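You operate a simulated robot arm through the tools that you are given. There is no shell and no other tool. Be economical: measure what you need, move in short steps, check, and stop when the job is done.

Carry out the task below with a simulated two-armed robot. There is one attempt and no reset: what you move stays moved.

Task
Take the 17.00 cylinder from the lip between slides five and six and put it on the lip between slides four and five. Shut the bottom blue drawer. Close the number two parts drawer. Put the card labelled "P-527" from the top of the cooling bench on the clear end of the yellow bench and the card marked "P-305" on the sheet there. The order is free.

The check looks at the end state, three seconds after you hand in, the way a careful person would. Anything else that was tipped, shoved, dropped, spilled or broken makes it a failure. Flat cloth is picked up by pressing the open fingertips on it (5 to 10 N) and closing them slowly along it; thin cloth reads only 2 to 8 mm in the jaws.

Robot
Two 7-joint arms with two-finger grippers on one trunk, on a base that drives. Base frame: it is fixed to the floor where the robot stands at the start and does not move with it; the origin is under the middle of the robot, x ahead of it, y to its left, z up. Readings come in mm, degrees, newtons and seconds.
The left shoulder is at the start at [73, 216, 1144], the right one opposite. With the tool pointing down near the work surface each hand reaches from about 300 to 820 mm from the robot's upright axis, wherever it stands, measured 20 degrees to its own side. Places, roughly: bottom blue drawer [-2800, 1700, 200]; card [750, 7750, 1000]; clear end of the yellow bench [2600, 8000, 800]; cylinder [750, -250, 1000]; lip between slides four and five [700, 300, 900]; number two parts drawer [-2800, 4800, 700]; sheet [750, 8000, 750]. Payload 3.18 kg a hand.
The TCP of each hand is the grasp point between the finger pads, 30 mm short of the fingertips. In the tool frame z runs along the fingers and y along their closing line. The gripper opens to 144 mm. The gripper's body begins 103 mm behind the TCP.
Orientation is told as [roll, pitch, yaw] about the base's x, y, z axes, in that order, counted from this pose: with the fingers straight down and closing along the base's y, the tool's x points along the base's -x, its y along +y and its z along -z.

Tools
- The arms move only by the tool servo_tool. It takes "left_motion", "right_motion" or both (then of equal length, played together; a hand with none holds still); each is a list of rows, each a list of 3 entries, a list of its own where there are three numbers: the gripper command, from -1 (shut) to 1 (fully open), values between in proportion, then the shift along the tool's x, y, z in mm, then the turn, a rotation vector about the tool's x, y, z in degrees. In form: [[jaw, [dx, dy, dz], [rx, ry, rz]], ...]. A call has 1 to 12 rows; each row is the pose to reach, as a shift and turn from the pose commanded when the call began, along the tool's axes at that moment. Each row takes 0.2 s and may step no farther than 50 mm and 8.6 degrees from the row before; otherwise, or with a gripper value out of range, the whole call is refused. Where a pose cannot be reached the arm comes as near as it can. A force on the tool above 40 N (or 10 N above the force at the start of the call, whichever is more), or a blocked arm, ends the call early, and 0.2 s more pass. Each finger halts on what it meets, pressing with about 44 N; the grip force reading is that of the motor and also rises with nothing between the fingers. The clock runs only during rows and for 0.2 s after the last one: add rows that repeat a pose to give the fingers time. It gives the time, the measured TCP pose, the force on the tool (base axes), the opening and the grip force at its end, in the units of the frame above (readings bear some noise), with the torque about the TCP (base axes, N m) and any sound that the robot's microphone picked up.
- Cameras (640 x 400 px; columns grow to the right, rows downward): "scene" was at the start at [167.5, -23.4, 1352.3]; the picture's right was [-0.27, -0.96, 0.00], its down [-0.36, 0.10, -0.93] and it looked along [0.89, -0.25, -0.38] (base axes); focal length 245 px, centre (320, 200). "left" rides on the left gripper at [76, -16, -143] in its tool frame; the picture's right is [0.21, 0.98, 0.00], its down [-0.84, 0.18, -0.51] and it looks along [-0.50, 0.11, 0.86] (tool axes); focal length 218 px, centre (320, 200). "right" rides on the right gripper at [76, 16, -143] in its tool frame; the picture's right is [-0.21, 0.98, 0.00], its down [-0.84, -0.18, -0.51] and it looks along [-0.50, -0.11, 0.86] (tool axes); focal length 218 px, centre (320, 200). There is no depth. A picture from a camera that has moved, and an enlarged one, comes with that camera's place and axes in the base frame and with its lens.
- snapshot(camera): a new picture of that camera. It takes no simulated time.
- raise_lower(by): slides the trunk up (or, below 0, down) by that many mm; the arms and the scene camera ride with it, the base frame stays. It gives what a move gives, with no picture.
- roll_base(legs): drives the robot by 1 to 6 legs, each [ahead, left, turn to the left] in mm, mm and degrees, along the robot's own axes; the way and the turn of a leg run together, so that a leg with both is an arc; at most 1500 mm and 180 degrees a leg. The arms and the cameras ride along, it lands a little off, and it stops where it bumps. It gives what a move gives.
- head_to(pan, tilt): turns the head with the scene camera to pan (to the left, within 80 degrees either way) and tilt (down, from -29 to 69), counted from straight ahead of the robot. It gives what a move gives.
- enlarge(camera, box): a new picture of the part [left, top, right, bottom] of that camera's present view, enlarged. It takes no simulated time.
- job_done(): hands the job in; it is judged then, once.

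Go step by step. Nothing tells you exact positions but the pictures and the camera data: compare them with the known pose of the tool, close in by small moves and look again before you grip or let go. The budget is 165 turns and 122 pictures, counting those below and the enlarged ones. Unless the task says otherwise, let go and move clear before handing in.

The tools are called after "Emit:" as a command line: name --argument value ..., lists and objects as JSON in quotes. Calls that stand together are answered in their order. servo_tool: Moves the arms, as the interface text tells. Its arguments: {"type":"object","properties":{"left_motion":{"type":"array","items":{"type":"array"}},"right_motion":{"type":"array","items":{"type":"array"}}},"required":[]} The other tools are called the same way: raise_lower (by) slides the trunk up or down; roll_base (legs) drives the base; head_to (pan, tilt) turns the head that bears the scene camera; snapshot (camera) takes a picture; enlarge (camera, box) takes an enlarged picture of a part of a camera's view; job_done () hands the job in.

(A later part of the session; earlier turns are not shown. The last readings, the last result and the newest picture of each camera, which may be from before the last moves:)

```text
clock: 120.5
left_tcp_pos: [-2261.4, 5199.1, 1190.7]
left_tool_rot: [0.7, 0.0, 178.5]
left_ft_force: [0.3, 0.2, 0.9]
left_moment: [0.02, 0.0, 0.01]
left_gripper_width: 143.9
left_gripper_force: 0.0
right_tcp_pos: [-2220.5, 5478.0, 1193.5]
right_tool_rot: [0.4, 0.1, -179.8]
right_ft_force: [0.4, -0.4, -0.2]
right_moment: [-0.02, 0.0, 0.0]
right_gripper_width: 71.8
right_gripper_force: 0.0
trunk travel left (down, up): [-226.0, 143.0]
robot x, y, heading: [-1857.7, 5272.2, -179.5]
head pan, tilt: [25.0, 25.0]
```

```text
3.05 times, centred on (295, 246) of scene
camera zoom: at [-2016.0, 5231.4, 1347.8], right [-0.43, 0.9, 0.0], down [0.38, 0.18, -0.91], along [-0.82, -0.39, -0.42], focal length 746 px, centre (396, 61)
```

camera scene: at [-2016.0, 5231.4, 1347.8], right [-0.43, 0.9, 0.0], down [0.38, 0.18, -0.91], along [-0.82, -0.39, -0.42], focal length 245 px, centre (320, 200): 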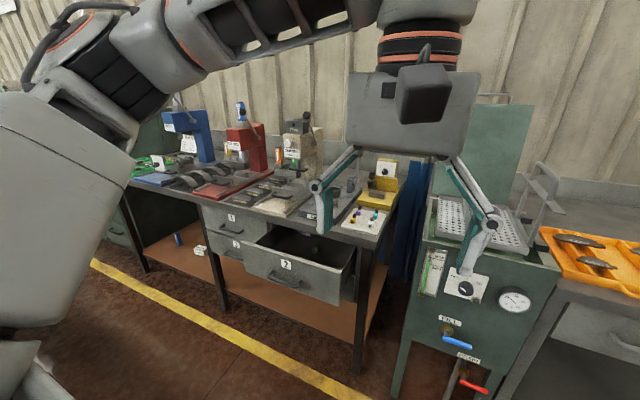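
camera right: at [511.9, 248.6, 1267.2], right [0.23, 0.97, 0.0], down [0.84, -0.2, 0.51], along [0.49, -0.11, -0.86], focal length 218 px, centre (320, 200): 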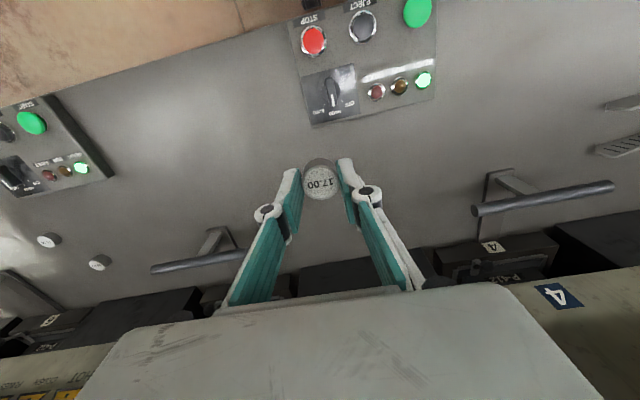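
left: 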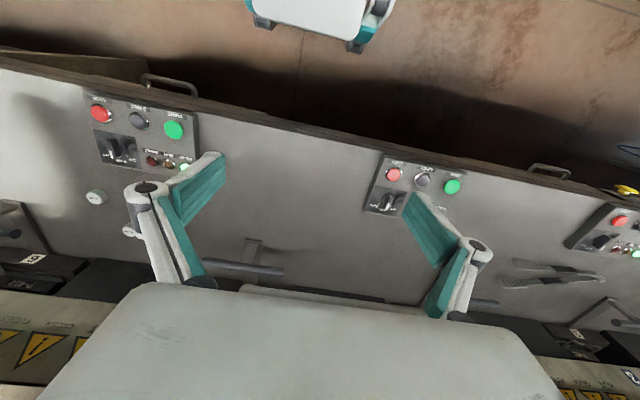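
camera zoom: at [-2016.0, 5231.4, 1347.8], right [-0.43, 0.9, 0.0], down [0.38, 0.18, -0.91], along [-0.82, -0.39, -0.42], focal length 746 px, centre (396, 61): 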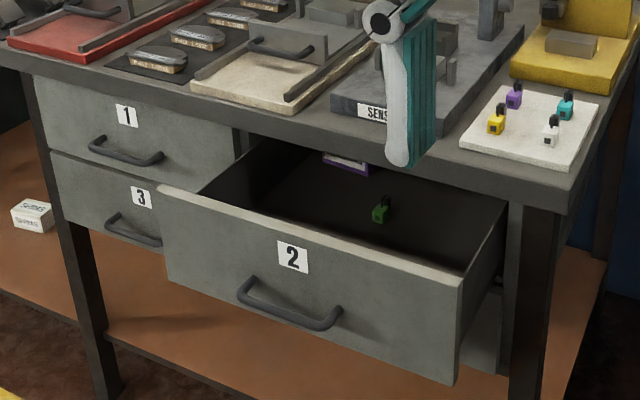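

Drawer 2 is pulled out about 165 mm: its front is at x≈-2675, its top at z≈742, its middle at y≈4780 and its label at z≈694. I'll shift left, lower the trunk, and point the left hand forward and down with the jaw shut for pushing.

Emit:
roll_base --legs '[[0, 300, -0.5]]'

Emit:
raise_lower --by -200

Emit:
servo_tool --left_motion '[[0.5, [-20, 0, 20], [0, -7.5, 0]], [0, [-40, 0, 40], [0, -15, 0]], [-0.5, [-60, 0, 70], [0, -22.5, 0]], [-1, [-80, 0, 100], [0, -30, 0]], [-1, [-100, 0, 140], [0, -37.5, 0]], [-1, [-100, 0, 180], [0, -45, 0]], [-1, [-100, 0, 220], [0, -52.5, 0]], [-1, [-100, 0, 260], [0, -60, 0]], [-1, [-100, 0, 270], [0, -60, 0]]]'

Emit:
snapshot --camera "scene"

Emit:
snapshot --camera "left"

```text
clock: 123.7
left_tcp_pos: [-2259.0, 4898.9, 1191.3]
left_tool_rot: [0.8, -0.1, 178.2]
left_ft_force: [-0.2, -0.2, -0.2]
left_moment: [0.01, 0.01, -0.04]
left_gripper_width: 143.9
left_gripper_force: 0.0
right_tcp_pos: [-2216.9, 5178.3, 1193.5]
right_tool_rot: [0.2, 0.2, -179.9]
right_ft_force: [-0.8, -0.5, 0.5]
right_moment: [0.02, 0.02, 0.0]
right_gripper_width: 71.8
right_gripper_force: 0.1
trunk travel left (down, up): [-226.0, 143.0]
robot x, y, heading: [-1852.9, 4969.2, -179.8]
head pan, tilt: [25.0, 25.0]
```

```text
clock: 125.3
left_tcp_pos: [-2276.6, 4897.6, 1014.3]
left_tool_rot: [0.5, 2.3, 179.1]
left_ft_force: [-6.0, -1.0, -2.7]
left_moment: [0.22, -0.77, 0.03]
left_gripper_width: 143.9
left_gripper_force: 0.1
right_tcp_pos: [-2226.1, 5178.0, 1023.2]
right_tool_rot: [0.3, 2.4, -180.0]
right_ft_force: [-0.5, 0.0, 0.4]
right_moment: [-0.03, -0.03, -0.02]
right_gripper_width: 72.1
right_gripper_force: 0.3
trunk travel left (down, up): [-64.0, 305.0]
robot x, y, heading: [-1857.5, 4973.1, -179.9]
head pan, tilt: [25.0, 25.0]
stopped: the force on the tool passed its limit at 80 N (the readings are from after the stop); the commanded pose is now the measured one
```

```text
clock: 127.3
left_tcp_pos: [-2402.4, 4889.8, 779.0]
left_tool_rot: [-13.5, -58.0, -162.0]
left_ft_force: [-0.1, 0.5, 0.1]
left_moment: [-0.01, -0.01, 0.02]
left_gripper_width: 0.1
left_gripper_force: 31.2
left hand out of reach, approached as far as the arm can: row 7, 8, 9
right_tcp_pos: [-2224.8, 5178.4, 1025.7]
right_tool_rot: [0.3, 2.0, -179.9]
right_ft_force: [0.3, 0.2, -0.8]
right_moment: [-0.04, -0.04, 0.01]
right_gripper_width: 71.9
right_gripper_force: 0.0
trunk travel left (down, up): [-64.0, 305.0]
robot x, y, heading: [-1855.9, 4968.1, -179.6]
head pan, tilt: [25.0, 25.0]
stopped in row 9 (left hand): the arm was blocked; the commanded pose is now the measured one
```

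```text
91 pictures are left
camera scene: at [-2175.3, 4930.0, 1156.7], right [-0.43, 0.9, 0.0], down [0.38, 0.18, -0.91], along [-0.82, -0.39, -0.42], focal length 245 px, centre (320, 200)
```

scene: 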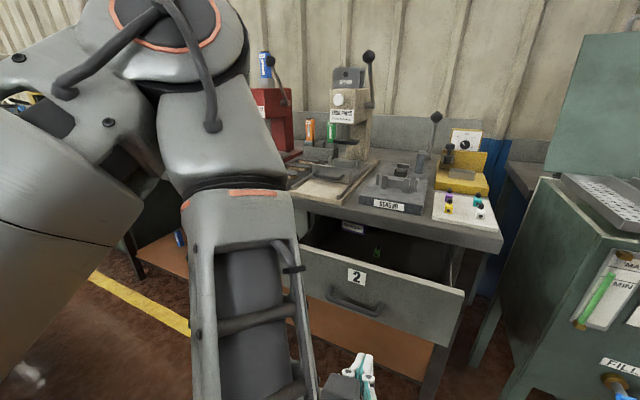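

```text
90 pictures are left
camera left: at [-2241.0, 4925.1, 792.3], right [0.21, -0.93, -0.3], down [0.03, -0.3, 0.95], along [-0.98, -0.21, -0.04], focal length 218 px, centre (320, 200)
```

left: 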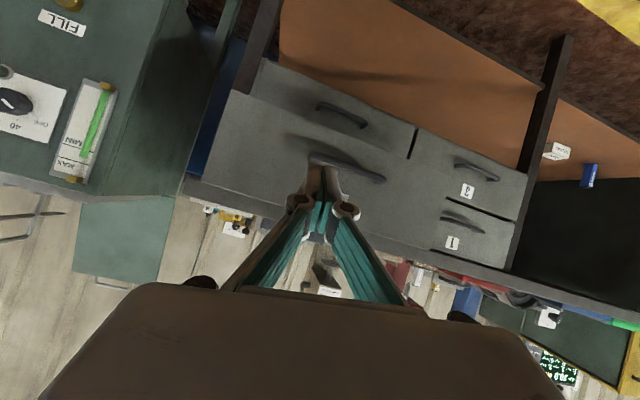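

The drawer is clearly in view, and the left hand already points forward and 31° down. I'll extend it along its own axis, which lowers it to label height.

Emit:
servo_tool --left_motion '[[-1, [0, -1, 30], [0, 0, 0]], [-1, [0, -2, 60], [0, 0, 0]], [-1, [0, -3, 90], [0, 0, 0]], [-1, [0, -4, 117], [0, 0, 0]], [-1, [0, -4, 117], [0, 0, 0]]]'

```text
clock: 128.7
left_tcp_pos: [-2520.6, 4869.7, 742.1]
left_tool_rot: [-20.1, -57.5, -152.1]
left_ft_force: [-0.9, -0.4, 0.1]
left_moment: [-0.01, 0.0, -0.01]
left_gripper_width: 0.1
left_gripper_force: 31.0
right_tcp_pos: [-2224.9, 5177.8, 1026.1]
right_tool_rot: [0.2, 1.9, -180.0]
right_ft_force: [-0.1, 0.0, 0.3]
right_moment: [0.01, 0.0, -0.03]
right_gripper_width: 72.0
right_gripper_force: 0.0
trunk travel left (down, up): [-64.0, 305.0]
robot x, y, heading: [-1860.4, 4971.1, -179.6]
head pan, tilt: [25.0, 25.0]
stopped in row 5 (left hand): the arm was blocked; the commanded pose is now the measured one
```

The arm seems hindered, so I'll look at what's hindering it.

Emit:
head_to --pan 50 --tilt 55

Emit:
snapshot --camera "scene"

Emit:
snapshot --camera "right"

```text
clock: 129.7
left_tcp_pos: [-2520.5, 4869.4, 741.6]
left_tool_rot: [-20.2, -57.5, -152.3]
left_ft_force: [-1.3, 0.9, 0.3]
left_moment: [0.02, 0.02, 0.01]
left_gripper_width: 0.0
left_gripper_force: 30.3
right_tcp_pos: [-2224.0, 5177.5, 1026.4]
right_tool_rot: [0.3, 1.9, -180.0]
right_ft_force: [0.2, -0.1, 1.0]
right_moment: [0.03, 0.01, 0.0]
right_gripper_width: 71.8
right_gripper_force: 0.1
trunk travel left (down, up): [-64.0, 305.0]
robot x, y, heading: [-1855.0, 4970.1, -179.6]
head pan, tilt: [50.0, 55.0]
```

```text
89 pictures are left
camera scene: at [-2137.7, 4913.5, 1112.9], right [-0.77, 0.64, 0.0], down [0.52, 0.63, -0.57], along [-0.37, -0.44, -0.82], focal length 245 px, centre (320, 200)
```

scene: 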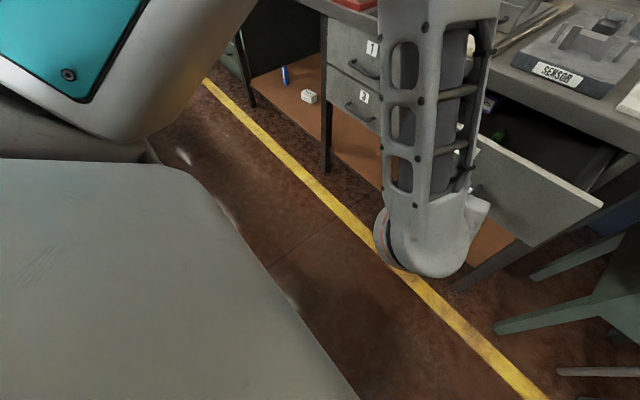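

```text
88 pictures are left
camera right: at [-2153.3, 5163.0, 1171.9], right [-0.21, -0.98, 0.0], down [-0.86, 0.18, 0.48], along [-0.47, 0.1, -0.88], focal length 218 px, centre (320, 200)
```

right: 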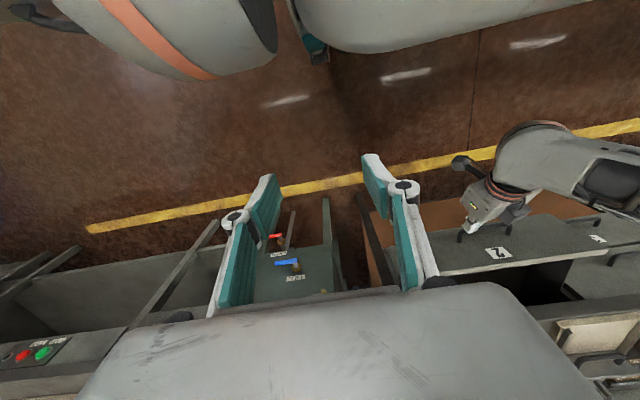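

The lowered trunk leans forward and folds the arm badly, so I'll raise it again. I'll use a gentler 30° tool tilt instead.

Emit:
raise_lower --by 162

Emit:
head_to --pan 25 --tilt 35

Emit:
snapshot --camera "scene"

```text
clock: 131.5
left_tcp_pos: [-2519.2, 4872.9, 899.6]
left_tool_rot: [-19.7, -57.6, -152.9]
left_ft_force: [-0.5, -0.1, -0.3]
left_moment: [0.02, 0.01, -0.02]
left_gripper_width: 0.0
left_gripper_force: 30.8
right_tcp_pos: [-2225.6, 5178.0, 1186.5]
right_tool_rot: [0.2, 2.0, -179.9]
right_ft_force: [-1.5, 0.0, 0.5]
right_moment: [0.02, -0.01, -0.01]
right_gripper_width: 72.3
right_gripper_force: 0.0
trunk travel left (down, up): [-226.0, 143.0]
robot x, y, heading: [-1856.4, 4969.3, -179.5]
head pan, tilt: [50.0, 55.0]
```

```text
clock: 132.4
left_tcp_pos: [-2519.8, 4872.6, 901.6]
left_tool_rot: [-19.9, -57.7, -152.9]
left_ft_force: [-0.1, 0.4, -0.2]
left_moment: [-0.02, 0.03, 0.0]
left_gripper_width: 0.0
left_gripper_force: 30.9
right_tcp_pos: [-2225.3, 5177.5, 1187.9]
right_tool_rot: [0.3, 1.9, -179.9]
right_ft_force: [-0.3, 1.0, -0.3]
right_moment: [0.0, 0.02, 0.0]
right_gripper_width: 72.3
right_gripper_force: 0.0
trunk travel left (down, up): [-226.0, 143.0]
robot x, y, heading: [-1854.3, 4970.3, -179.7]
head pan, tilt: [25.0, 35.0]
```

```text
87 pictures are left
camera scene: at [-2010.3, 4932.1, 1332.0], right [-0.43, 0.9, 0.0], down [0.52, 0.25, -0.82], along [-0.74, -0.35, -0.57], focal length 245 px, centre (320, 200)
```

scene: 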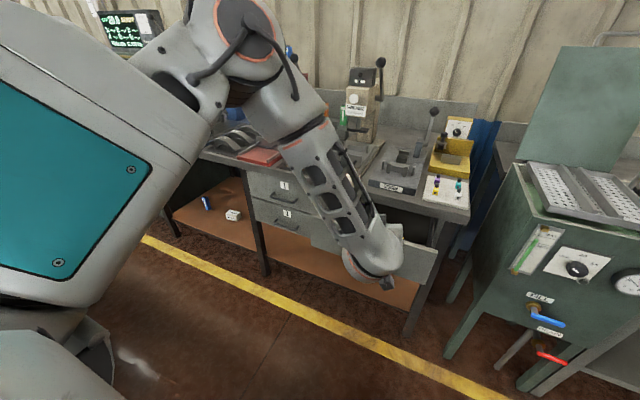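

Emit:
servo_tool --left_motion '[[-1, [24, 20, 10], [-0.1, 5, 2.4]], [-1, [49, 41, 20], [-0.2, 10, 4.9]], [-1, [74, 62, 30], [-0.3, 15, 7.3]], [-1, [98, 83, 40], [-0.3, 20, 9.7]], [-1, [123, 104, 50], [-0.4, 25, 12.2]], [-1, [147, 124, 59], [-0.5, 30, 14.6]], [-1, [147, 124, 59], [-0.5, 30, 14.6]]]'

Emit:
snapshot --camera "scene"

Emit:
snapshot --camera "left"

```text
clock: 134.0
left_tcp_pos: [-2478.9, 4785.2, 727.6]
left_tool_rot: [0.1, -29.9, -179.7]
left_ft_force: [0.0, 0.0, 1.0]
left_moment: [0.01, 0.01, 0.03]
left_gripper_width: 0.0
left_gripper_force: 30.2
right_tcp_pos: [-2223.8, 5177.7, 1187.7]
right_tool_rot: [0.3, 1.9, -179.9]
right_ft_force: [0.2, 0.1, -0.1]
right_moment: [-0.03, 0.01, 0.0]
right_gripper_width: 71.8
right_gripper_force: 0.0
trunk travel left (down, up): [-226.0, 143.0]
robot x, y, heading: [-1855.7, 4971.2, -179.9]
head pan, tilt: [25.0, 35.0]
```

```text
86 pictures are left
camera scene: at [-2010.0, 4932.5, 1332.2], right [-0.43, 0.9, 0.0], down [0.52, 0.24, -0.82], along [-0.74, -0.35, -0.57], focal length 245 px, centre (320, 200)
```

scene: 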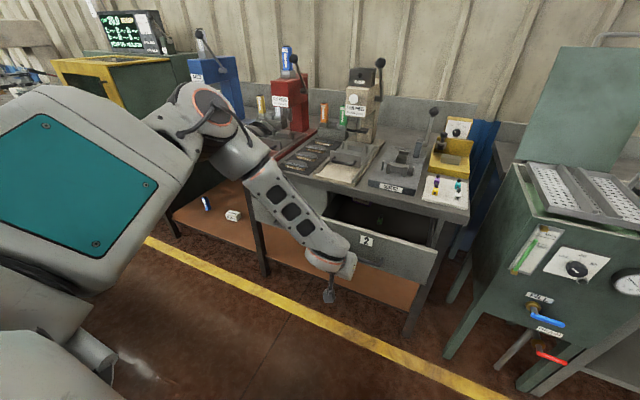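

```text
85 pictures are left
camera left: at [-2340.3, 4803.7, 813.8], right [0.18, -0.98, -0.1], down [-0.48, -0.18, 0.86], along [-0.86, -0.11, -0.5], focal length 218 px, centre (320, 200)
```

left: 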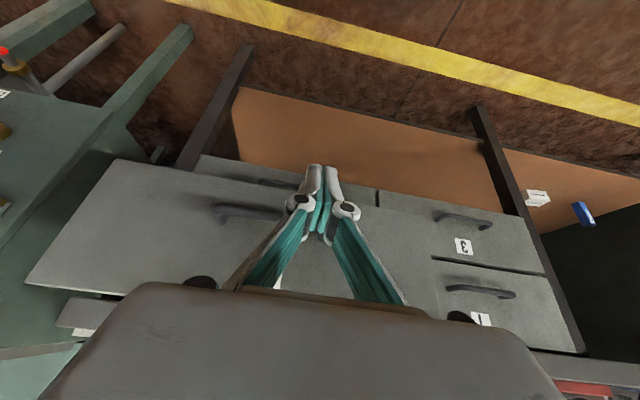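

Triangulating from the two cameras gives the drawer front at x≈-2596, y 4628–5030, z 667–808, with the label at z≈770. I'll raise the hand to label height at the drawer's middle, then drive closer.

Emit:
servo_tool --left_motion '[[-1, [8, -15, -33], [0, 0, 0]], [-1, [16, -30, -66], [0, 0, 0]], [-1, [24, -44, -98], [0, 0, 0]], [-1, [24, -44, -98], [0, 0, 0]]]'

Emit:
roll_base --legs '[[130, 0, 0]]'

Emit:
snapshot --camera "left"

Emit:
snapshot --camera "scene"

```text
clock: 135.0
left_tcp_pos: [-2410.9, 4828.8, 798.9]
left_tool_rot: [0.0, -29.8, -179.7]
left_ft_force: [0.9, -0.3, -0.6]
left_moment: [0.01, 0.0, -0.01]
left_gripper_width: 0.0
left_gripper_force: 30.8
right_tcp_pos: [-2224.7, 5177.2, 1187.1]
right_tool_rot: [0.3, 1.9, -179.9]
right_ft_force: [-0.7, 0.4, 0.2]
right_moment: [-0.02, -0.02, -0.01]
right_gripper_width: 72.1
right_gripper_force: 0.1
trunk travel left (down, up): [-226.0, 143.0]
robot x, y, heading: [-1860.1, 4970.7, -179.6]
head pan, tilt: [25.0, 35.0]
```

```text
clock: 136.3
left_tcp_pos: [-2540.8, 4829.0, 798.6]
left_tool_rot: [0.0, -29.8, -179.8]
left_ft_force: [-0.7, 0.1, -0.9]
left_moment: [0.03, -0.04, -0.01]
left_gripper_width: 0.0
left_gripper_force: 30.8
right_tcp_pos: [-2354.0, 5177.9, 1187.3]
right_tool_rot: [0.2, 2.1, -180.1]
right_ft_force: [0.3, -0.6, -1.0]
right_moment: [0.0, -0.05, 0.01]
right_gripper_width: 72.1
right_gripper_force: 0.0
trunk travel left (down, up): [-226.0, 143.0]
robot x, y, heading: [-1986.8, 4971.1, -179.4]
head pan, tilt: [25.0, 35.0]
```

```text
84 pictures are left
camera left: at [-2400.3, 4846.2, 885.5], right [0.18, -0.98, -0.1], down [-0.48, -0.18, 0.86], along [-0.86, -0.11, -0.5], focal length 218 px, centre (320, 200)
```

left: 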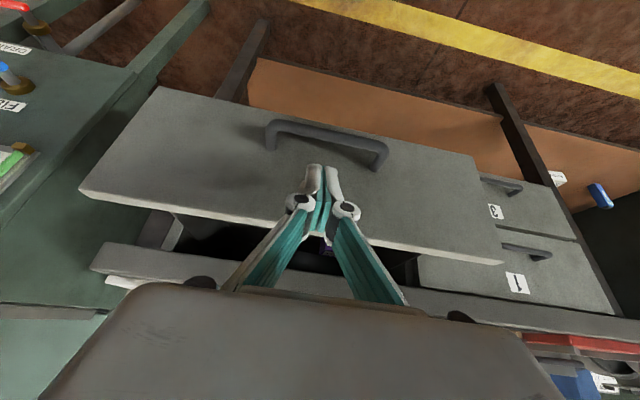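

```text
83 pictures are left
camera scene: at [-2140.0, 4931.7, 1332.0], right [-0.43, 0.9, 0.0], down [0.52, 0.24, -0.82], along [-0.74, -0.35, -0.57], focal length 245 px, centre (320, 200)
```

scene: 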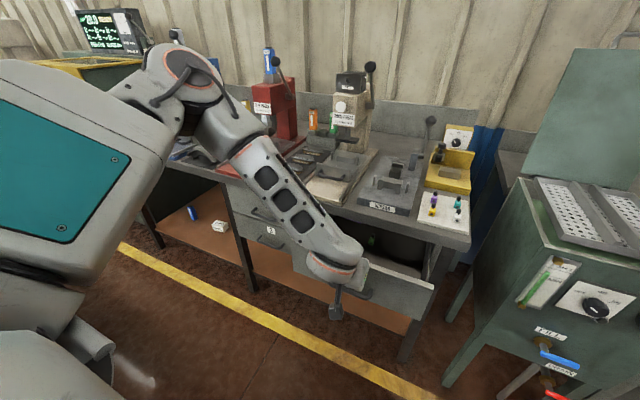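

The fingertips face the drawer front just above the handle. I'll push forward in small steps.

Emit:
servo_tool --left_motion '[[-1, [-8.7, 0, 5], [0, 0, 0]], [-1, [-17.3, 0, 10], [0, 0, 0]], [-1, [-26, 0, 15], [0, 0, 0]], [-1, [-34.6, 0, 20], [0, 0, 0]], [-1, [-43.3, 0, 25], [0, 0, 0]], [-1, [-52, 0, 30], [0, 0, 0]], [-1, [-60.6, 0, 35], [0, 0, 0]], [-1, [-69.3, 0, 40], [0, 0, 0]], [-1, [-77.9, 0, 45], [0, 0, 0]], [-1, [-86.6, 0, 50], [0, 0, 0]]]'

Emit:
snapshot --camera "left"

```text
clock: 138.5
left_tcp_pos: [-2639.6, 4827.9, 800.1]
left_tool_rot: [0.0, -30.0, -179.8]
left_ft_force: [0.1, 0.0, -0.4]
left_moment: [-0.01, 0.02, 0.03]
left_gripper_width: 0.0
left_gripper_force: 30.5
right_tcp_pos: [-2351.8, 5177.7, 1187.3]
right_tool_rot: [0.4, 2.0, -180.0]
right_ft_force: [-0.5, 0.1, 0.0]
right_moment: [-0.05, -0.03, 0.02]
right_gripper_width: 72.0
right_gripper_force: 0.2
trunk travel left (down, up): [-226.0, 143.0]
robot x, y, heading: [-1986.7, 4966.1, -179.8]
head pan, tilt: [25.0, 35.0]
```

```text
82 pictures are left
camera left: at [-2500.3, 4845.9, 886.7], right [0.18, -0.98, -0.1], down [-0.48, -0.18, 0.86], along [-0.86, -0.11, -0.5], focal length 218 px, centre (320, 200)
```

left: 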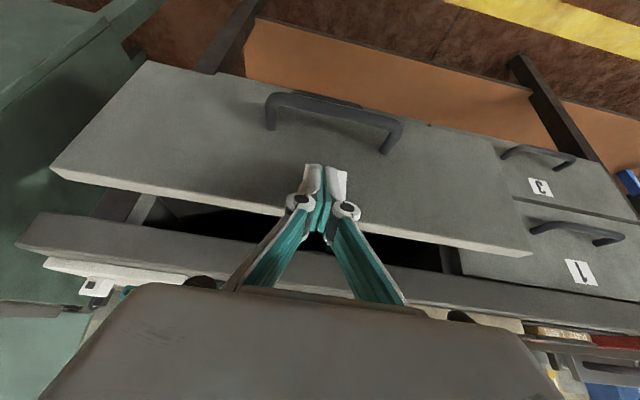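

The drawer has followed the push and its front is now at about -2667. I'll continue until it stops.

Emit:
servo_tool --left_motion '[[-1, [-8.7, 0, 5], [0, 0, 0]], [-1, [-17.3, 0, 10], [0, 0, 0]], [-1, [-26, 0, 15], [0, 0, 0]], [-1, [-34.6, 0, 20], [0, 0, 0]], [-1, [-43.3, 0, 25], [0, 0, 0]], [-1, [-52, 0, 30], [0, 0, 0]], [-1, [-60.6, 0, 35], [0, 0, 0]], [-1, [-67, 0, 38.5], [0, 0, 0]], [-1, [-73, 0, 42], [0, 0, 0]], [-1, [-79, 0, 45.5], [0, 0, 0]], [-1, [-85, 0, 49], [0, 0, 0]], [-1, [-91, 0, 52.5], [0, 0, 0]]]'

Emit:
snapshot --camera "left"

Emit:
snapshot --camera "scene"

```text
clock: 141.1
left_tcp_pos: [-2742.6, 4828.5, 797.9]
left_tool_rot: [0.0, -29.9, -179.9]
left_ft_force: [4.1, -1.4, 1.2]
left_moment: [-0.03, -0.03, 0.02]
left_gripper_width: 6.0
left_gripper_force: 30.9
right_tcp_pos: [-2352.9, 5177.4, 1187.9]
right_tool_rot: [0.3, 1.8, -180.0]
right_ft_force: [-0.6, 0.8, -0.7]
right_moment: [-0.02, 0.0, -0.01]
right_gripper_width: 71.9
right_gripper_force: 0.0
trunk travel left (down, up): [-226.0, 143.0]
robot x, y, heading: [-1987.3, 4966.9, -179.6]
head pan, tilt: [25.0, 35.0]
```

```text
81 pictures are left
camera left: at [-2603.6, 4845.9, 885.6], right [0.18, -0.98, -0.1], down [-0.48, -0.18, 0.86], along [-0.86, -0.11, -0.5], focal length 218 px, centre (320, 200)
```

left: 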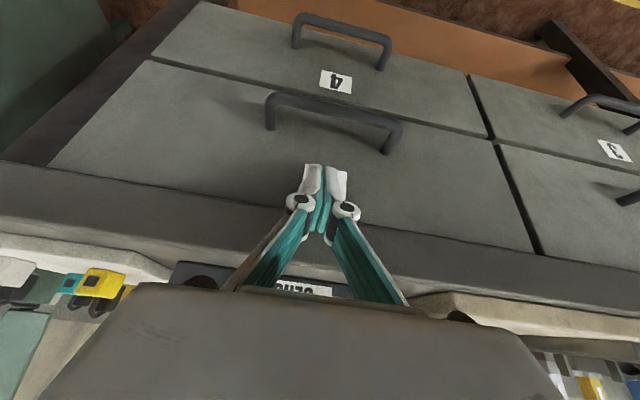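

```text
80 pictures are left
camera scene: at [-2138.3, 4931.7, 1332.1], right [-0.43, 0.9, 0.0], down [0.52, 0.24, -0.82], along [-0.74, -0.35, -0.57], focal length 245 px, centre (320, 200)
```

scene: 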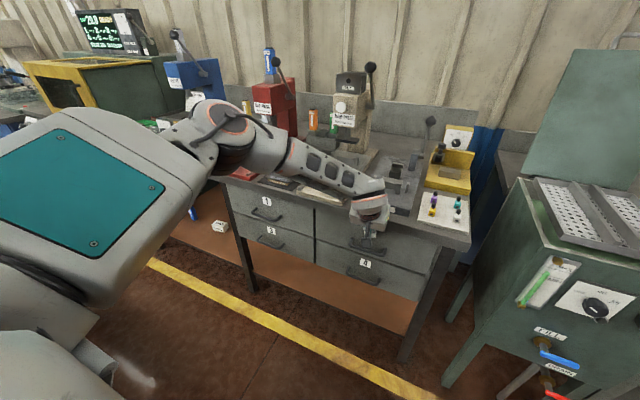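

Drawer 2 now looks flush with drawer 4. I'll retract and check.

Emit:
servo_tool --left_motion '[[-1, [35, 0, -20], [0, 0, 0]], [-1, [70, 0, -40], [0, 0, 0]], [-1, [105, 0, -60], [0, 0, 0]], [-1, [140, 0, -80], [0, 0, 0]], [-1, [175, 0, -100], [0, 0, 0]], [-1, [175, 0, -100], [0, 0, 0]]]'

Emit:
enlarge --camera "scene" --box '[200, 150, 480, 325]'

Emit:
snapshot --camera "left"

```text
clock: 142.5
left_tcp_pos: [-2544.2, 4828.4, 796.9]
left_tool_rot: [0.0, -29.9, -179.9]
left_ft_force: [0.7, -0.3, -0.5]
left_moment: [0.01, -0.03, 0.01]
left_gripper_width: 0.0
left_gripper_force: 30.5
right_tcp_pos: [-2353.8, 5177.8, 1187.2]
right_tool_rot: [0.3, 1.9, -180.1]
right_ft_force: [-0.3, 1.0, -0.3]
right_moment: [0.01, 0.0, 0.0]
right_gripper_width: 72.2
right_gripper_force: 0.1
trunk travel left (down, up): [-226.0, 143.0]
robot x, y, heading: [-1984.4, 4968.5, -179.5]
head pan, tilt: [25.0, 35.0]
```

```text
2.29 times, centred on (340, 238) of scene
camera zoom: at [-2139.2, 4931.7, 1332.0], right [-0.43, 0.9, 0.0], down [0.52, 0.24, -0.82], along [-0.74, -0.35, -0.57], focal length 560 px, centre (274, 114)
```

zoom: 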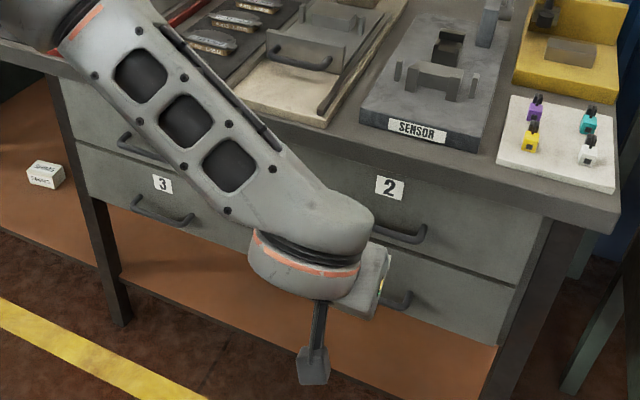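

```text
78 pictures are left
camera left: at [-2404.6, 4846.6, 884.2], right [0.18, -0.98, -0.1], down [-0.48, -0.18, 0.86], along [-0.86, -0.11, -0.5], focal length 218 px, centre (320, 200)
```

left: 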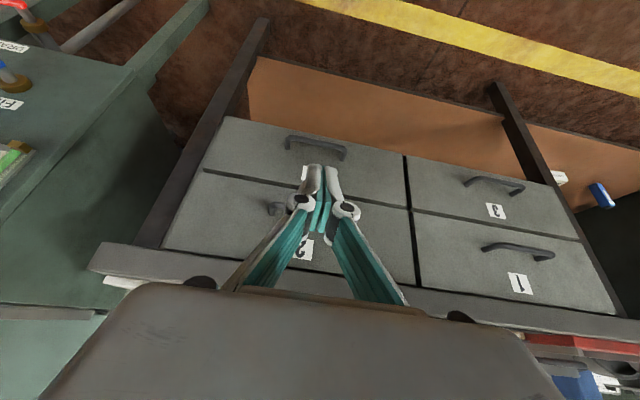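

Drawer 2 is shut. Next is the blue drawer near (-2800, 1700), so I'll back off and look down the aisle toward -y.

Emit:
roll_base --legs '[[-130, 0, 0]]'

Emit:
head_to --pan 70 --tilt 20

Emit:
snapshot --camera "scene"

```text
clock: 143.8
left_tcp_pos: [-2413.6, 4827.0, 797.7]
left_tool_rot: [0.0, -29.9, -179.6]
left_ft_force: [0.1, 0.8, 0.2]
left_moment: [-0.01, 0.02, 0.03]
left_gripper_width: 0.0
left_gripper_force: 30.3
right_tcp_pos: [-2223.3, 5176.8, 1188.5]
right_tool_rot: [0.3, 1.9, -179.8]
right_ft_force: [0.2, 0.1, -0.5]
right_moment: [0.02, 0.05, 0.01]
right_gripper_width: 72.2
right_gripper_force: 0.0
trunk travel left (down, up): [-226.0, 143.0]
robot x, y, heading: [-1855.0, 4971.2, -179.5]
head pan, tilt: [25.0, 35.0]
```

```text
clock: 144.9
left_tcp_pos: [-2415.0, 4827.9, 798.5]
left_tool_rot: [0.0, -29.9, -179.7]
left_ft_force: [-0.5, 0.1, -0.2]
left_moment: [0.01, 0.01, 0.0]
left_gripper_width: 0.1
left_gripper_force: 30.5
right_tcp_pos: [-2225.0, 5176.9, 1188.7]
right_tool_rot: [0.3, 2.0, -179.8]
right_ft_force: [-0.5, 0.2, -1.0]
right_moment: [-0.01, 0.02, -0.01]
right_gripper_width: 72.0
right_gripper_force: 0.2
trunk travel left (down, up): [-226.0, 143.0]
robot x, y, heading: [-1858.4, 4968.9, -179.5]
head pan, tilt: [70.0, 20.0]
```

```text
77 pictures are left
camera scene: at [-1961.7, 4882.1, 1355.9], right [-0.94, 0.34, 0.0], down [0.11, 0.32, -0.94], along [-0.32, -0.89, -0.34], focal length 245 px, centre (320, 200)
```

scene: 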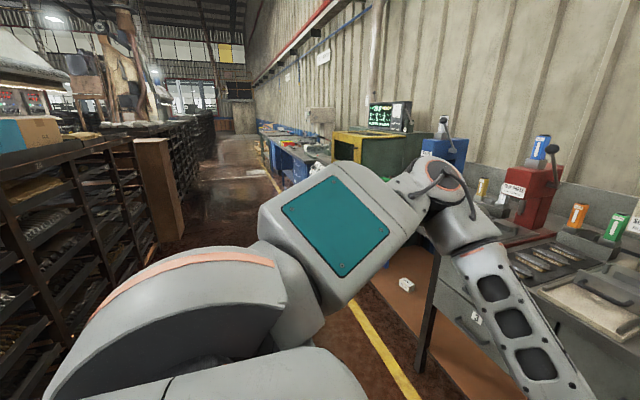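

The aisle looks passable: the blue bench is ahead, and a brown board stands by the rack near x≈-1270. I'll pull the left hand in and shuttle left in stages.

Emit:
servo_tool --left_motion '[[-1, [8, 0, -40], [0, 0, 0]], [-1, [16, 0, -80], [0, 0, 0]], [-1, [24, 0, -120], [0, 0, 0]], [-1, [32, 0, -160], [0, 0, 0]], [-1, [38, 0, -195], [0, 0, 0]], [-1, [38, 0, -195], [0, 0, 0]]]'

Emit:
roll_base --legs '[[-50, 0, -0.5], [0, 1400, 0]]'

Emit:
head_to --pan 60 --tilt 25

Emit:
snapshot --camera "scene"

```text
clock: 146.3
left_tcp_pos: [-2284.8, 4830.0, 947.6]
left_tool_rot: [0.1, -29.8, -179.6]
left_ft_force: [-0.3, 1.4, 0.0]
left_moment: [0.02, -0.03, 0.02]
left_gripper_width: 0.0
left_gripper_force: 30.9
right_tcp_pos: [-2224.1, 5177.9, 1187.3]
right_tool_rot: [0.3, 1.9, -179.9]
right_ft_force: [-0.5, -0.4, -0.5]
right_moment: [-0.02, -0.01, -0.01]
right_gripper_width: 72.1
right_gripper_force: 0.1
trunk travel left (down, up): [-226.0, 143.0]
robot x, y, heading: [-1856.9, 4967.7, -179.5]
head pan, tilt: [70.0, 20.0]
```

```text
clock: 159.6
left_tcp_pos: [-2232.2, 3394.2, 948.4]
left_tool_rot: [0.0, -29.9, -179.9]
left_ft_force: [-0.2, 0.1, -1.0]
left_moment: [0.01, 0.01, 0.01]
left_gripper_width: 0.0
left_gripper_force: 30.8
right_tcp_pos: [-2170.9, 3741.2, 1186.2]
right_tool_rot: [0.3, 1.9, 180.0]
right_ft_force: [-0.1, -0.6, -0.2]
right_moment: [0.02, 0.0, 0.01]
right_gripper_width: 72.0
right_gripper_force: 0.1
trunk travel left (down, up): [-226.0, 143.0]
robot x, y, heading: [-1803.6, 3533.1, -179.8]
head pan, tilt: [70.0, 20.0]
```

```text
clock: 160.3
left_tcp_pos: [-2231.8, 3393.7, 949.7]
left_tool_rot: [0.0, -29.9, -179.9]
left_ft_force: [0.1, 0.1, 0.6]
left_moment: [0.01, -0.03, 0.01]
left_gripper_width: 0.0
left_gripper_force: 30.6
right_tcp_pos: [-2170.9, 3741.7, 1186.0]
right_tool_rot: [0.3, 1.9, 180.1]
right_ft_force: [0.3, -0.1, -0.3]
right_moment: [0.02, 0.0, -0.01]
right_gripper_width: 72.0
right_gripper_force: 0.0
trunk travel left (down, up): [-226.0, 143.0]
robot x, y, heading: [-1801.4, 3533.3, -179.4]
head pan, tilt: [60.0, 25.0]
```

```text
76 pictures are left
camera scene: at [-1923.2, 3453.4, 1347.9], right [-0.87, 0.5, 0.0], down [0.21, 0.37, -0.91], along [-0.45, -0.79, -0.42], focal length 245 px, centre (320, 200)
```

scene: 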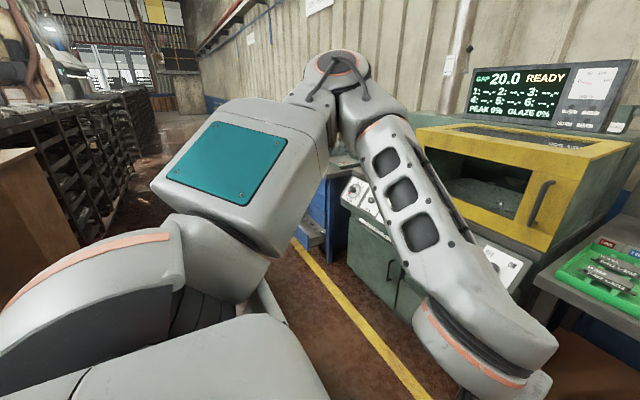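

The open blue bottom drawer seems visible near (-2660, 2000, 250). I'll go on.

Emit:
roll_base --legs '[[0, 1150, -0.5]]'

Emit:
head_to --pan 40 --tilt 40

Emit:
snapshot --camera "scene"

```text
clock: 170.6
left_tcp_pos: [-2242.2, 2261.5, 948.7]
left_tool_rot: [0.1, -29.8, 179.0]
left_ft_force: [0.5, 0.1, -0.2]
left_moment: [0.0, 0.0, 0.01]
left_gripper_width: 0.3
left_gripper_force: 31.1
right_tcp_pos: [-2172.8, 2608.2, 1186.9]
right_tool_rot: [0.3, 2.0, 178.9]
right_ft_force: [1.5, -0.6, -0.1]
right_moment: [0.03, 0.04, -0.01]
right_gripper_width: 71.9
right_gripper_force: 0.1
trunk travel left (down, up): [-226.0, 143.0]
robot x, y, heading: [-1808.1, 2388.8, 179.0]
head pan, tilt: [60.0, 25.0]
```

```text
clock: 171.4
left_tcp_pos: [-2242.9, 2262.3, 948.5]
left_tool_rot: [0.2, -29.9, 179.0]
left_ft_force: [0.2, -0.6, 0.1]
left_moment: [0.0, 0.01, -0.02]
left_gripper_width: 0.0
left_gripper_force: 31.1
right_tcp_pos: [-2173.9, 2608.2, 1187.4]
right_tool_rot: [0.3, 1.9, 178.8]
right_ft_force: [-0.1, -0.3, -0.8]
right_moment: [0.04, -0.01, 0.05]
right_gripper_width: 71.8
right_gripper_force: 0.0
trunk travel left (down, up): [-226.0, 143.0]
robot x, y, heading: [-1812.9, 2392.0, 179.0]
head pan, tilt: [40.0, 40.0]
```

```text
75 pictures are left
camera scene: at [-1950.0, 2340.8, 1324.6], right [-0.63, 0.78, 0.0], down [0.5, 0.41, -0.77], along [-0.59, -0.48, -0.64], focal length 245 px, centre (320, 200)
```

scene: 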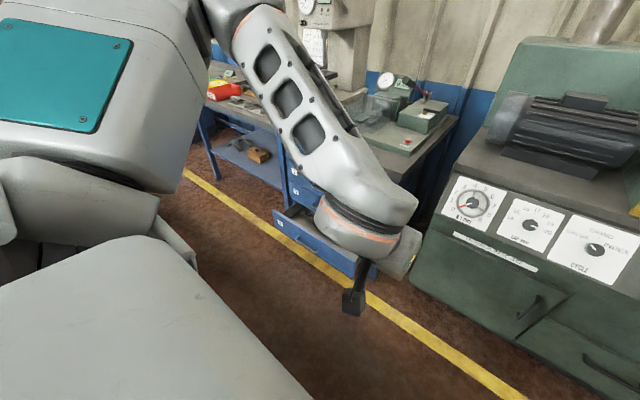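

Emit:
roll_base --legs '[[0, 350, 1]]'

Emit:
head_to --pan 10 --tilt 45

Emit:
snapshot --camera "scene"

Emit:
snapshot --camera "right"

```text
clock: 175.0
left_tcp_pos: [-2243.6, 1908.9, 949.5]
left_tool_rot: [0.1, -29.9, 179.6]
left_ft_force: [0.3, -1.0, -0.8]
left_moment: [0.02, 0.01, 0.01]
left_gripper_width: 0.4
left_gripper_force: 30.4
right_tcp_pos: [-2179.4, 2255.9, 1187.7]
right_tool_rot: [0.2, 1.9, 179.6]
right_ft_force: [0.9, 0.5, -0.5]
right_moment: [0.01, -0.02, 0.0]
right_gripper_width: 72.1
right_gripper_force: 0.1
trunk travel left (down, up): [-226.0, 143.0]
robot x, y, heading: [-1813.0, 2042.1, 179.5]
head pan, tilt: [40.0, 40.0]
```

```text
clock: 176.0
left_tcp_pos: [-2243.1, 1907.3, 949.0]
left_tool_rot: [0.1, -29.9, 179.8]
left_ft_force: [0.1, 0.4, 0.4]
left_moment: [-0.01, 0.0, 0.03]
left_gripper_width: 0.1
left_gripper_force: 31.2
right_tcp_pos: [-2179.0, 2255.8, 1186.9]
right_tool_rot: [0.2, 2.0, 179.6]
right_ft_force: [-0.9, -0.6, 0.1]
right_moment: [0.0, 0.01, -0.01]
right_gripper_width: 71.8
right_gripper_force: 0.1
trunk travel left (down, up): [-226.0, 143.0]
robot x, y, heading: [-1814.8, 2042.3, 180.0]
head pan, tilt: [10.0, 45.0]
```

```text
74 pictures are left
camera scene: at [-1967.4, 2031.2, 1317.3], right [-0.17, 0.99, 0.0], down [0.7, 0.12, -0.71], along [-0.7, -0.12, -0.71], focal length 245 px, centre (320, 200)
```

scene: 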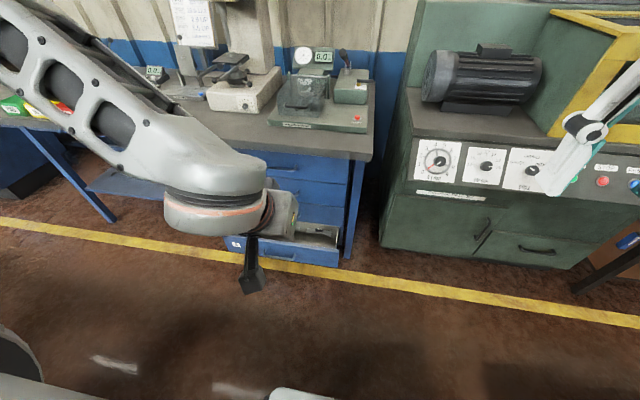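

```text
73 pictures are left
camera right: at [-2108.3, 2240.2, 1334.0], right [-0.22, -0.98, 0.0], down [-0.86, 0.19, 0.48], along [-0.47, 0.11, -0.88], focal length 218 px, centre (320, 200)
```

right: 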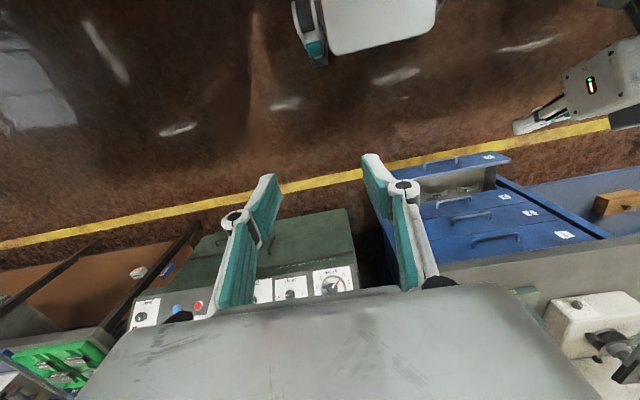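

Emit:
enlarge --camera "scene" --box '[210, 200, 370, 300]'

Emit:
enlarge --camera "right" --box '[380, 130, 540, 230]'

```text
4.00 times, centred on (290, 250) of scene
camera zoom: at [-1967.4, 2031.2, 1317.3], right [-0.17, 0.99, 0.0], down [0.7, 0.12, -0.71], along [-0.7, -0.12, -0.71], focal length 979 px, centre (440, 0)
```

zoom: 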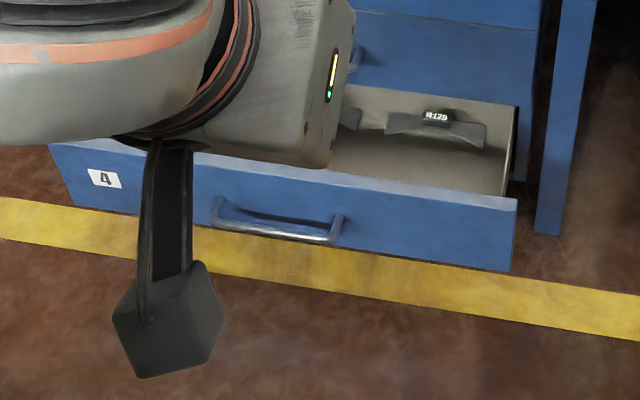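

```text
4.00 times, centred on (460, 180) of right
camera zoom: at [-2108.3, 2240.2, 1334.0], right [-0.22, -0.98, 0.0], down [-0.86, 0.19, 0.48], along [-0.47, 0.11, -0.88], focal length 873 px, centre (-240, 280)
```

zoom: 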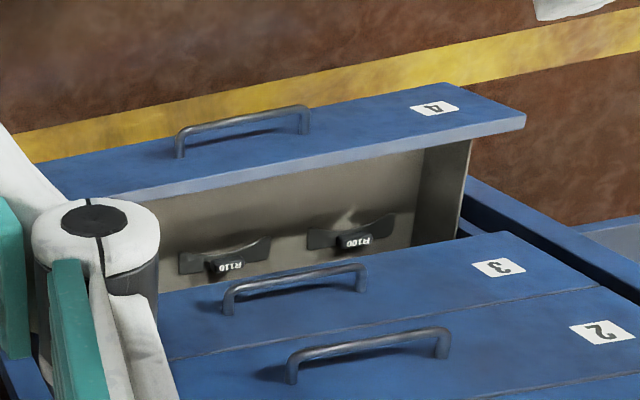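

I take the drawer front to be at x≈-2668, y 1385–2005, z 94–256, with its handle at z≈165. I'll shift left, extend both hands forward so the lowering trunk can't meet them, then lower the trunk.

Emit:
roll_base --legs '[[0, 160, 0]]'

Emit:
servo_tool --left_motion '[[-1, [-28, 0, 30], [0, 0, 0]], [-1, [-56, 0, 60], [0, 0, 0]], [-1, [-84, 0, 90], [0, 0, 0]], [-1, [-112, 0, 110], [0, 0, 0]], [-1, [-112, 0, 110], [0, 0, 0]], [-1, [-112, 0, 110], [0, 0, 0]]]' --right_motion '[[0, [-40, 0, 0], [0, 0, 0]], [0, [-80, 0, 0], [0, 0, 0]], [0, [-120, 0, 0], [0, 0, 0]], [0, [-160, 0, 0], [0, 0, 0]], [0, [-180, 0, 0], [0, 0, 0]], [0, [-180, 0, 0], [0, 0, 0]]]'

Emit:
raise_lower --by -120

Emit:
raise_lower --by -100

```text
clock: 178.0
left_tcp_pos: [-2243.7, 1751.0, 948.2]
left_tool_rot: [0.2, -29.9, 179.8]
left_ft_force: [-0.7, -0.4, -0.4]
left_moment: [0.02, 0.0, 0.0]
left_gripper_width: 0.0
left_gripper_force: 31.2
right_tcp_pos: [-2179.9, 2097.4, 1188.2]
right_tool_rot: [0.3, 1.9, 179.6]
right_ft_force: [0.0, 0.2, -0.1]
right_moment: [0.04, 0.01, -0.01]
right_gripper_width: 72.2
right_gripper_force: 0.2
trunk travel left (down, up): [-226.0, 143.0]
robot x, y, heading: [-1816.2, 1884.3, 179.6]
head pan, tilt: [10.0, 45.0]
```

```text
clock: 179.4
left_tcp_pos: [-2396.9, 1751.5, 910.5]
left_tool_rot: [0.1, -29.7, 179.7]
left_ft_force: [0.2, 0.4, -0.4]
left_moment: [0.01, 0.01, -0.01]
left_gripper_width: 0.0
left_gripper_force: 30.8
right_tcp_pos: [-2348.7, 2105.1, 1174.9]
right_tool_rot: [0.4, 1.8, 179.5]
right_ft_force: [-0.2, -0.3, -0.6]
right_moment: [-0.03, -0.02, 0.01]
right_gripper_width: 71.9
right_gripper_force: 0.1
right hand out of reach, approached as far as the arm can: row 5, 6
trunk travel left (down, up): [-226.0, 143.0]
robot x, y, heading: [-1812.2, 1886.1, 179.9]
head pan, tilt: [10.0, 45.0]
```

```text
clock: 180.9
left_tcp_pos: [-2394.0, 1752.0, 790.7]
left_tool_rot: [0.0, -30.2, 179.9]
left_ft_force: [0.2, -0.1, 0.1]
left_moment: [-0.01, 0.0, 0.01]
left_gripper_width: 0.0
left_gripper_force: 30.9
right_tcp_pos: [-2347.4, 2104.1, 1058.2]
right_tool_rot: [0.2, 1.7, 179.6]
right_ft_force: [0.7, -0.2, 0.3]
right_moment: [0.0, 0.06, -0.02]
right_gripper_width: 71.8
right_gripper_force: 0.0
trunk travel left (down, up): [-106.0, 263.0]
robot x, y, heading: [-1817.0, 1886.8, 179.7]
head pan, tilt: [10.0, 45.0]
```

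```text
clock: 182.2
left_tcp_pos: [-2395.5, 1751.9, 691.0]
left_tool_rot: [0.2, -30.1, 179.9]
left_ft_force: [-0.1, 0.9, 0.8]
left_moment: [0.02, -0.02, 0.01]
left_gripper_width: 0.0
left_gripper_force: 30.7
right_tcp_pos: [-2348.6, 2103.3, 955.5]
right_tool_rot: [0.2, 1.8, 179.6]
right_ft_force: [0.0, 0.7, 1.1]
right_moment: [-0.02, 0.04, 0.01]
right_gripper_width: 72.0
right_gripper_force: 0.0
trunk travel left (down, up): [-6.0, 363.0]
robot x, y, heading: [-1817.6, 1884.5, 179.7]
head pan, tilt: [10.0, 45.0]
```

Lowered cleanly. I'll now reach the left hand down toward the drawer front.

Emit:
servo_tool --left_motion '[[-1, [15, 5, 37], [0, 0, 0]], [-1, [30, 10, 75], [0, 0, 0]], [-1, [46, 15, 112], [0, 0, 0]], [-1, [61, 20, 149], [0, 0, 0]], [-1, [76, 26, 187], [0, 0, 0]], [-1, [92, 31, 224], [0, 0, 0]], [-1, [107, 36, 262], [0, 0, 0]], [-1, [122, 41, 299], [0, 0, 0]], [-1, [137, 47, 336], [0, 0, 0]], [-1, [153, 52, 374], [0, 0, 0]], [-1, [160, 55, 392], [0, 0, 0]], [-1, [160, 55, 392], [0, 0, 0]]]'

Emit:
snapshot --camera "left"

Emit:
snapshot --camera "scene"

```text
clock: 184.8
left_tcp_pos: [-2492.8, 1726.7, 301.9]
left_tool_rot: [1.2, -27.6, 179.8]
left_ft_force: [-0.1, -1.0, 0.9]
left_moment: [-0.01, 0.02, -0.01]
left_gripper_width: 0.0
left_gripper_force: 30.6
left hand out of reach, approached as far as the arm can: row 5, 6, 7, 8, 9, 10, 11, 12
right_tcp_pos: [-2349.8, 2104.7, 955.0]
right_tool_rot: [0.3, 1.9, 179.6]
right_ft_force: [-0.1, -0.3, 0.1]
right_moment: [-0.04, 0.02, 0.02]
right_gripper_width: 71.7
right_gripper_force: 0.0
trunk travel left (down, up): [-6.0, 363.0]
robot x, y, heading: [-1815.0, 1889.2, 179.8]
head pan, tilt: [10.0, 45.0]
```

```text
70 pictures are left
camera left: at [-2356.8, 1746.1, 393.7], right [0.19, -0.98, -0.08], down [-0.51, -0.17, 0.84], along [-0.84, -0.12, -0.53], focal length 218 px, centre (320, 200)
```

left: 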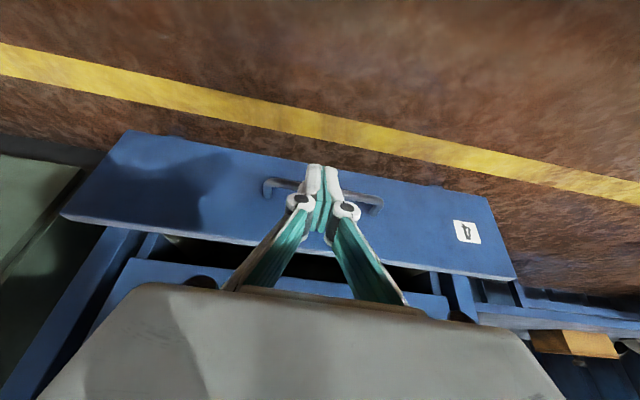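

```text
69 pictures are left
camera scene: at [-2177.9, 1874.8, 1051.0], right [-0.17, 0.99, 0.0], down [0.7, 0.12, -0.71], along [-0.7, -0.12, -0.71], focal length 245 px, centre (320, 200)
```

scene: 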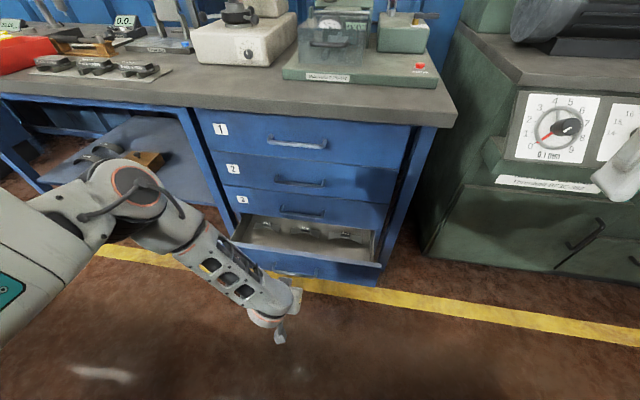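

The hand is just at the drawer's top-edge height. I'll bring it back 90 mm and 45 mm lower to get in reach, then use the base to approach.

Emit:
servo_tool --left_motion '[[-1, [33, -5, 0], [0, 0, 0]], [-1, [66, -5, 0], [0, 0, 0]], [-1, [99, -5, 0], [0, 0, 0]], [-1, [99, -5, 0], [0, 0, 0]]]'

Emit:
snapshot --camera "left"

```text
clock: 185.8
left_tcp_pos: [-2455.8, 1769.1, 258.8]
left_tool_rot: [1.8, -27.0, 179.8]
left_ft_force: [0.1, 0.0, 1.0]
left_moment: [-0.04, 0.01, -0.01]
left_gripper_width: 0.0
left_gripper_force: 30.4
left hand out of reach, approached as far as the arm can: row 1, 2, 3, 4
right_tcp_pos: [-2348.9, 2102.3, 956.8]
right_tool_rot: [0.3, 1.8, 179.5]
right_ft_force: [0.6, 0.5, -0.8]
right_moment: [0.01, 0.04, 0.01]
right_gripper_width: 72.0
right_gripper_force: 0.0
trunk travel left (down, up): [-6.0, 363.0]
robot x, y, heading: [-1811.7, 1884.8, 179.9]
head pan, tilt: [10.0, 45.0]
```

```text
68 pictures are left
camera left: at [-2322.2, 1789.4, 351.9], right [0.2, -0.98, -0.07], down [-0.52, -0.16, 0.84], along [-0.83, -0.13, -0.54], focal length 218 px, centre (320, 200)
```

left: 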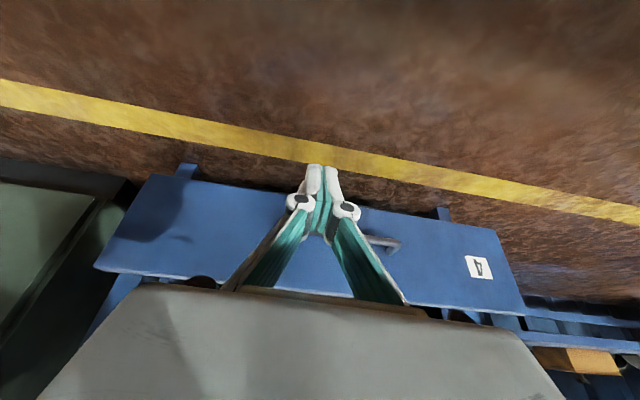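

Emit:
roll_base --legs '[[0, 60, 0], [160, 0, 0]]'

Emit:
snapshot --camera "left"

```text
clock: 188.0
left_tcp_pos: [-2610.8, 1710.0, 257.7]
left_tool_rot: [1.7, -26.8, 179.9]
left_ft_force: [0.3, -0.4, -0.9]
left_moment: [-0.02, 0.02, 0.0]
left_gripper_width: 0.1
left_gripper_force: 30.8
right_tcp_pos: [-2504.3, 2044.4, 954.7]
right_tool_rot: [0.3, 2.1, 179.6]
right_ft_force: [-0.5, 0.1, -0.1]
right_moment: [-0.01, -0.02, -0.01]
right_gripper_width: 72.1
right_gripper_force: 0.0
trunk travel left (down, up): [-6.0, 363.0]
robot x, y, heading: [-1969.6, 1830.9, 179.9]
head pan, tilt: [10.0, 45.0]
```

```text
67 pictures are left
camera left: at [-2477.5, 1730.4, 350.9], right [0.2, -0.98, -0.07], down [-0.52, -0.16, 0.84], along [-0.83, -0.13, -0.54], focal length 218 px, centre (320, 200)
```

left: 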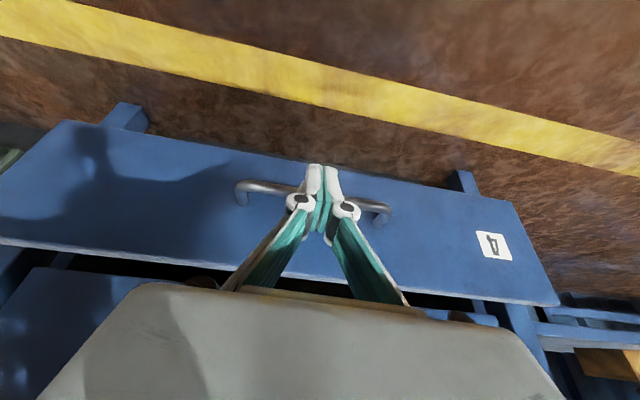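

Emit:
head_to --pan 35 --tilt 40

Emit:
snapshot --camera "scene"

```text
clock: 188.9
left_tcp_pos: [-2610.5, 1709.0, 257.6]
left_tool_rot: [1.8, -27.0, 179.8]
left_ft_force: [-0.4, 0.1, 0.1]
left_moment: [-0.01, 0.04, -0.01]
left_gripper_width: 0.0
left_gripper_force: 30.4
right_tcp_pos: [-2504.5, 2044.0, 954.1]
right_tool_rot: [0.4, 1.9, 179.4]
right_ft_force: [-0.4, 0.0, 0.6]
right_moment: [0.01, 0.02, -0.02]
right_gripper_width: 71.8
right_gripper_force: 0.1
trunk travel left (down, up): [-6.0, 363.0]
robot x, y, heading: [-1967.9, 1824.7, 179.8]
head pan, tilt: [35.0, 40.0]
```

```text
66 pictures are left
camera scene: at [-2322.3, 1781.0, 1058.3], right [-0.57, 0.82, 0.0], down [0.53, 0.37, -0.77], along [-0.63, -0.44, -0.64], focal length 245 px, centre (320, 200)
```

scene: 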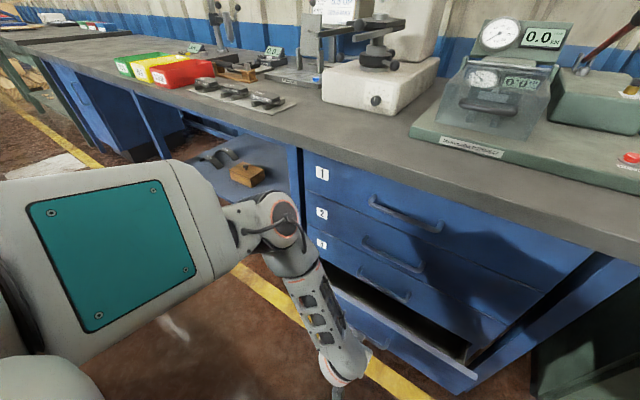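

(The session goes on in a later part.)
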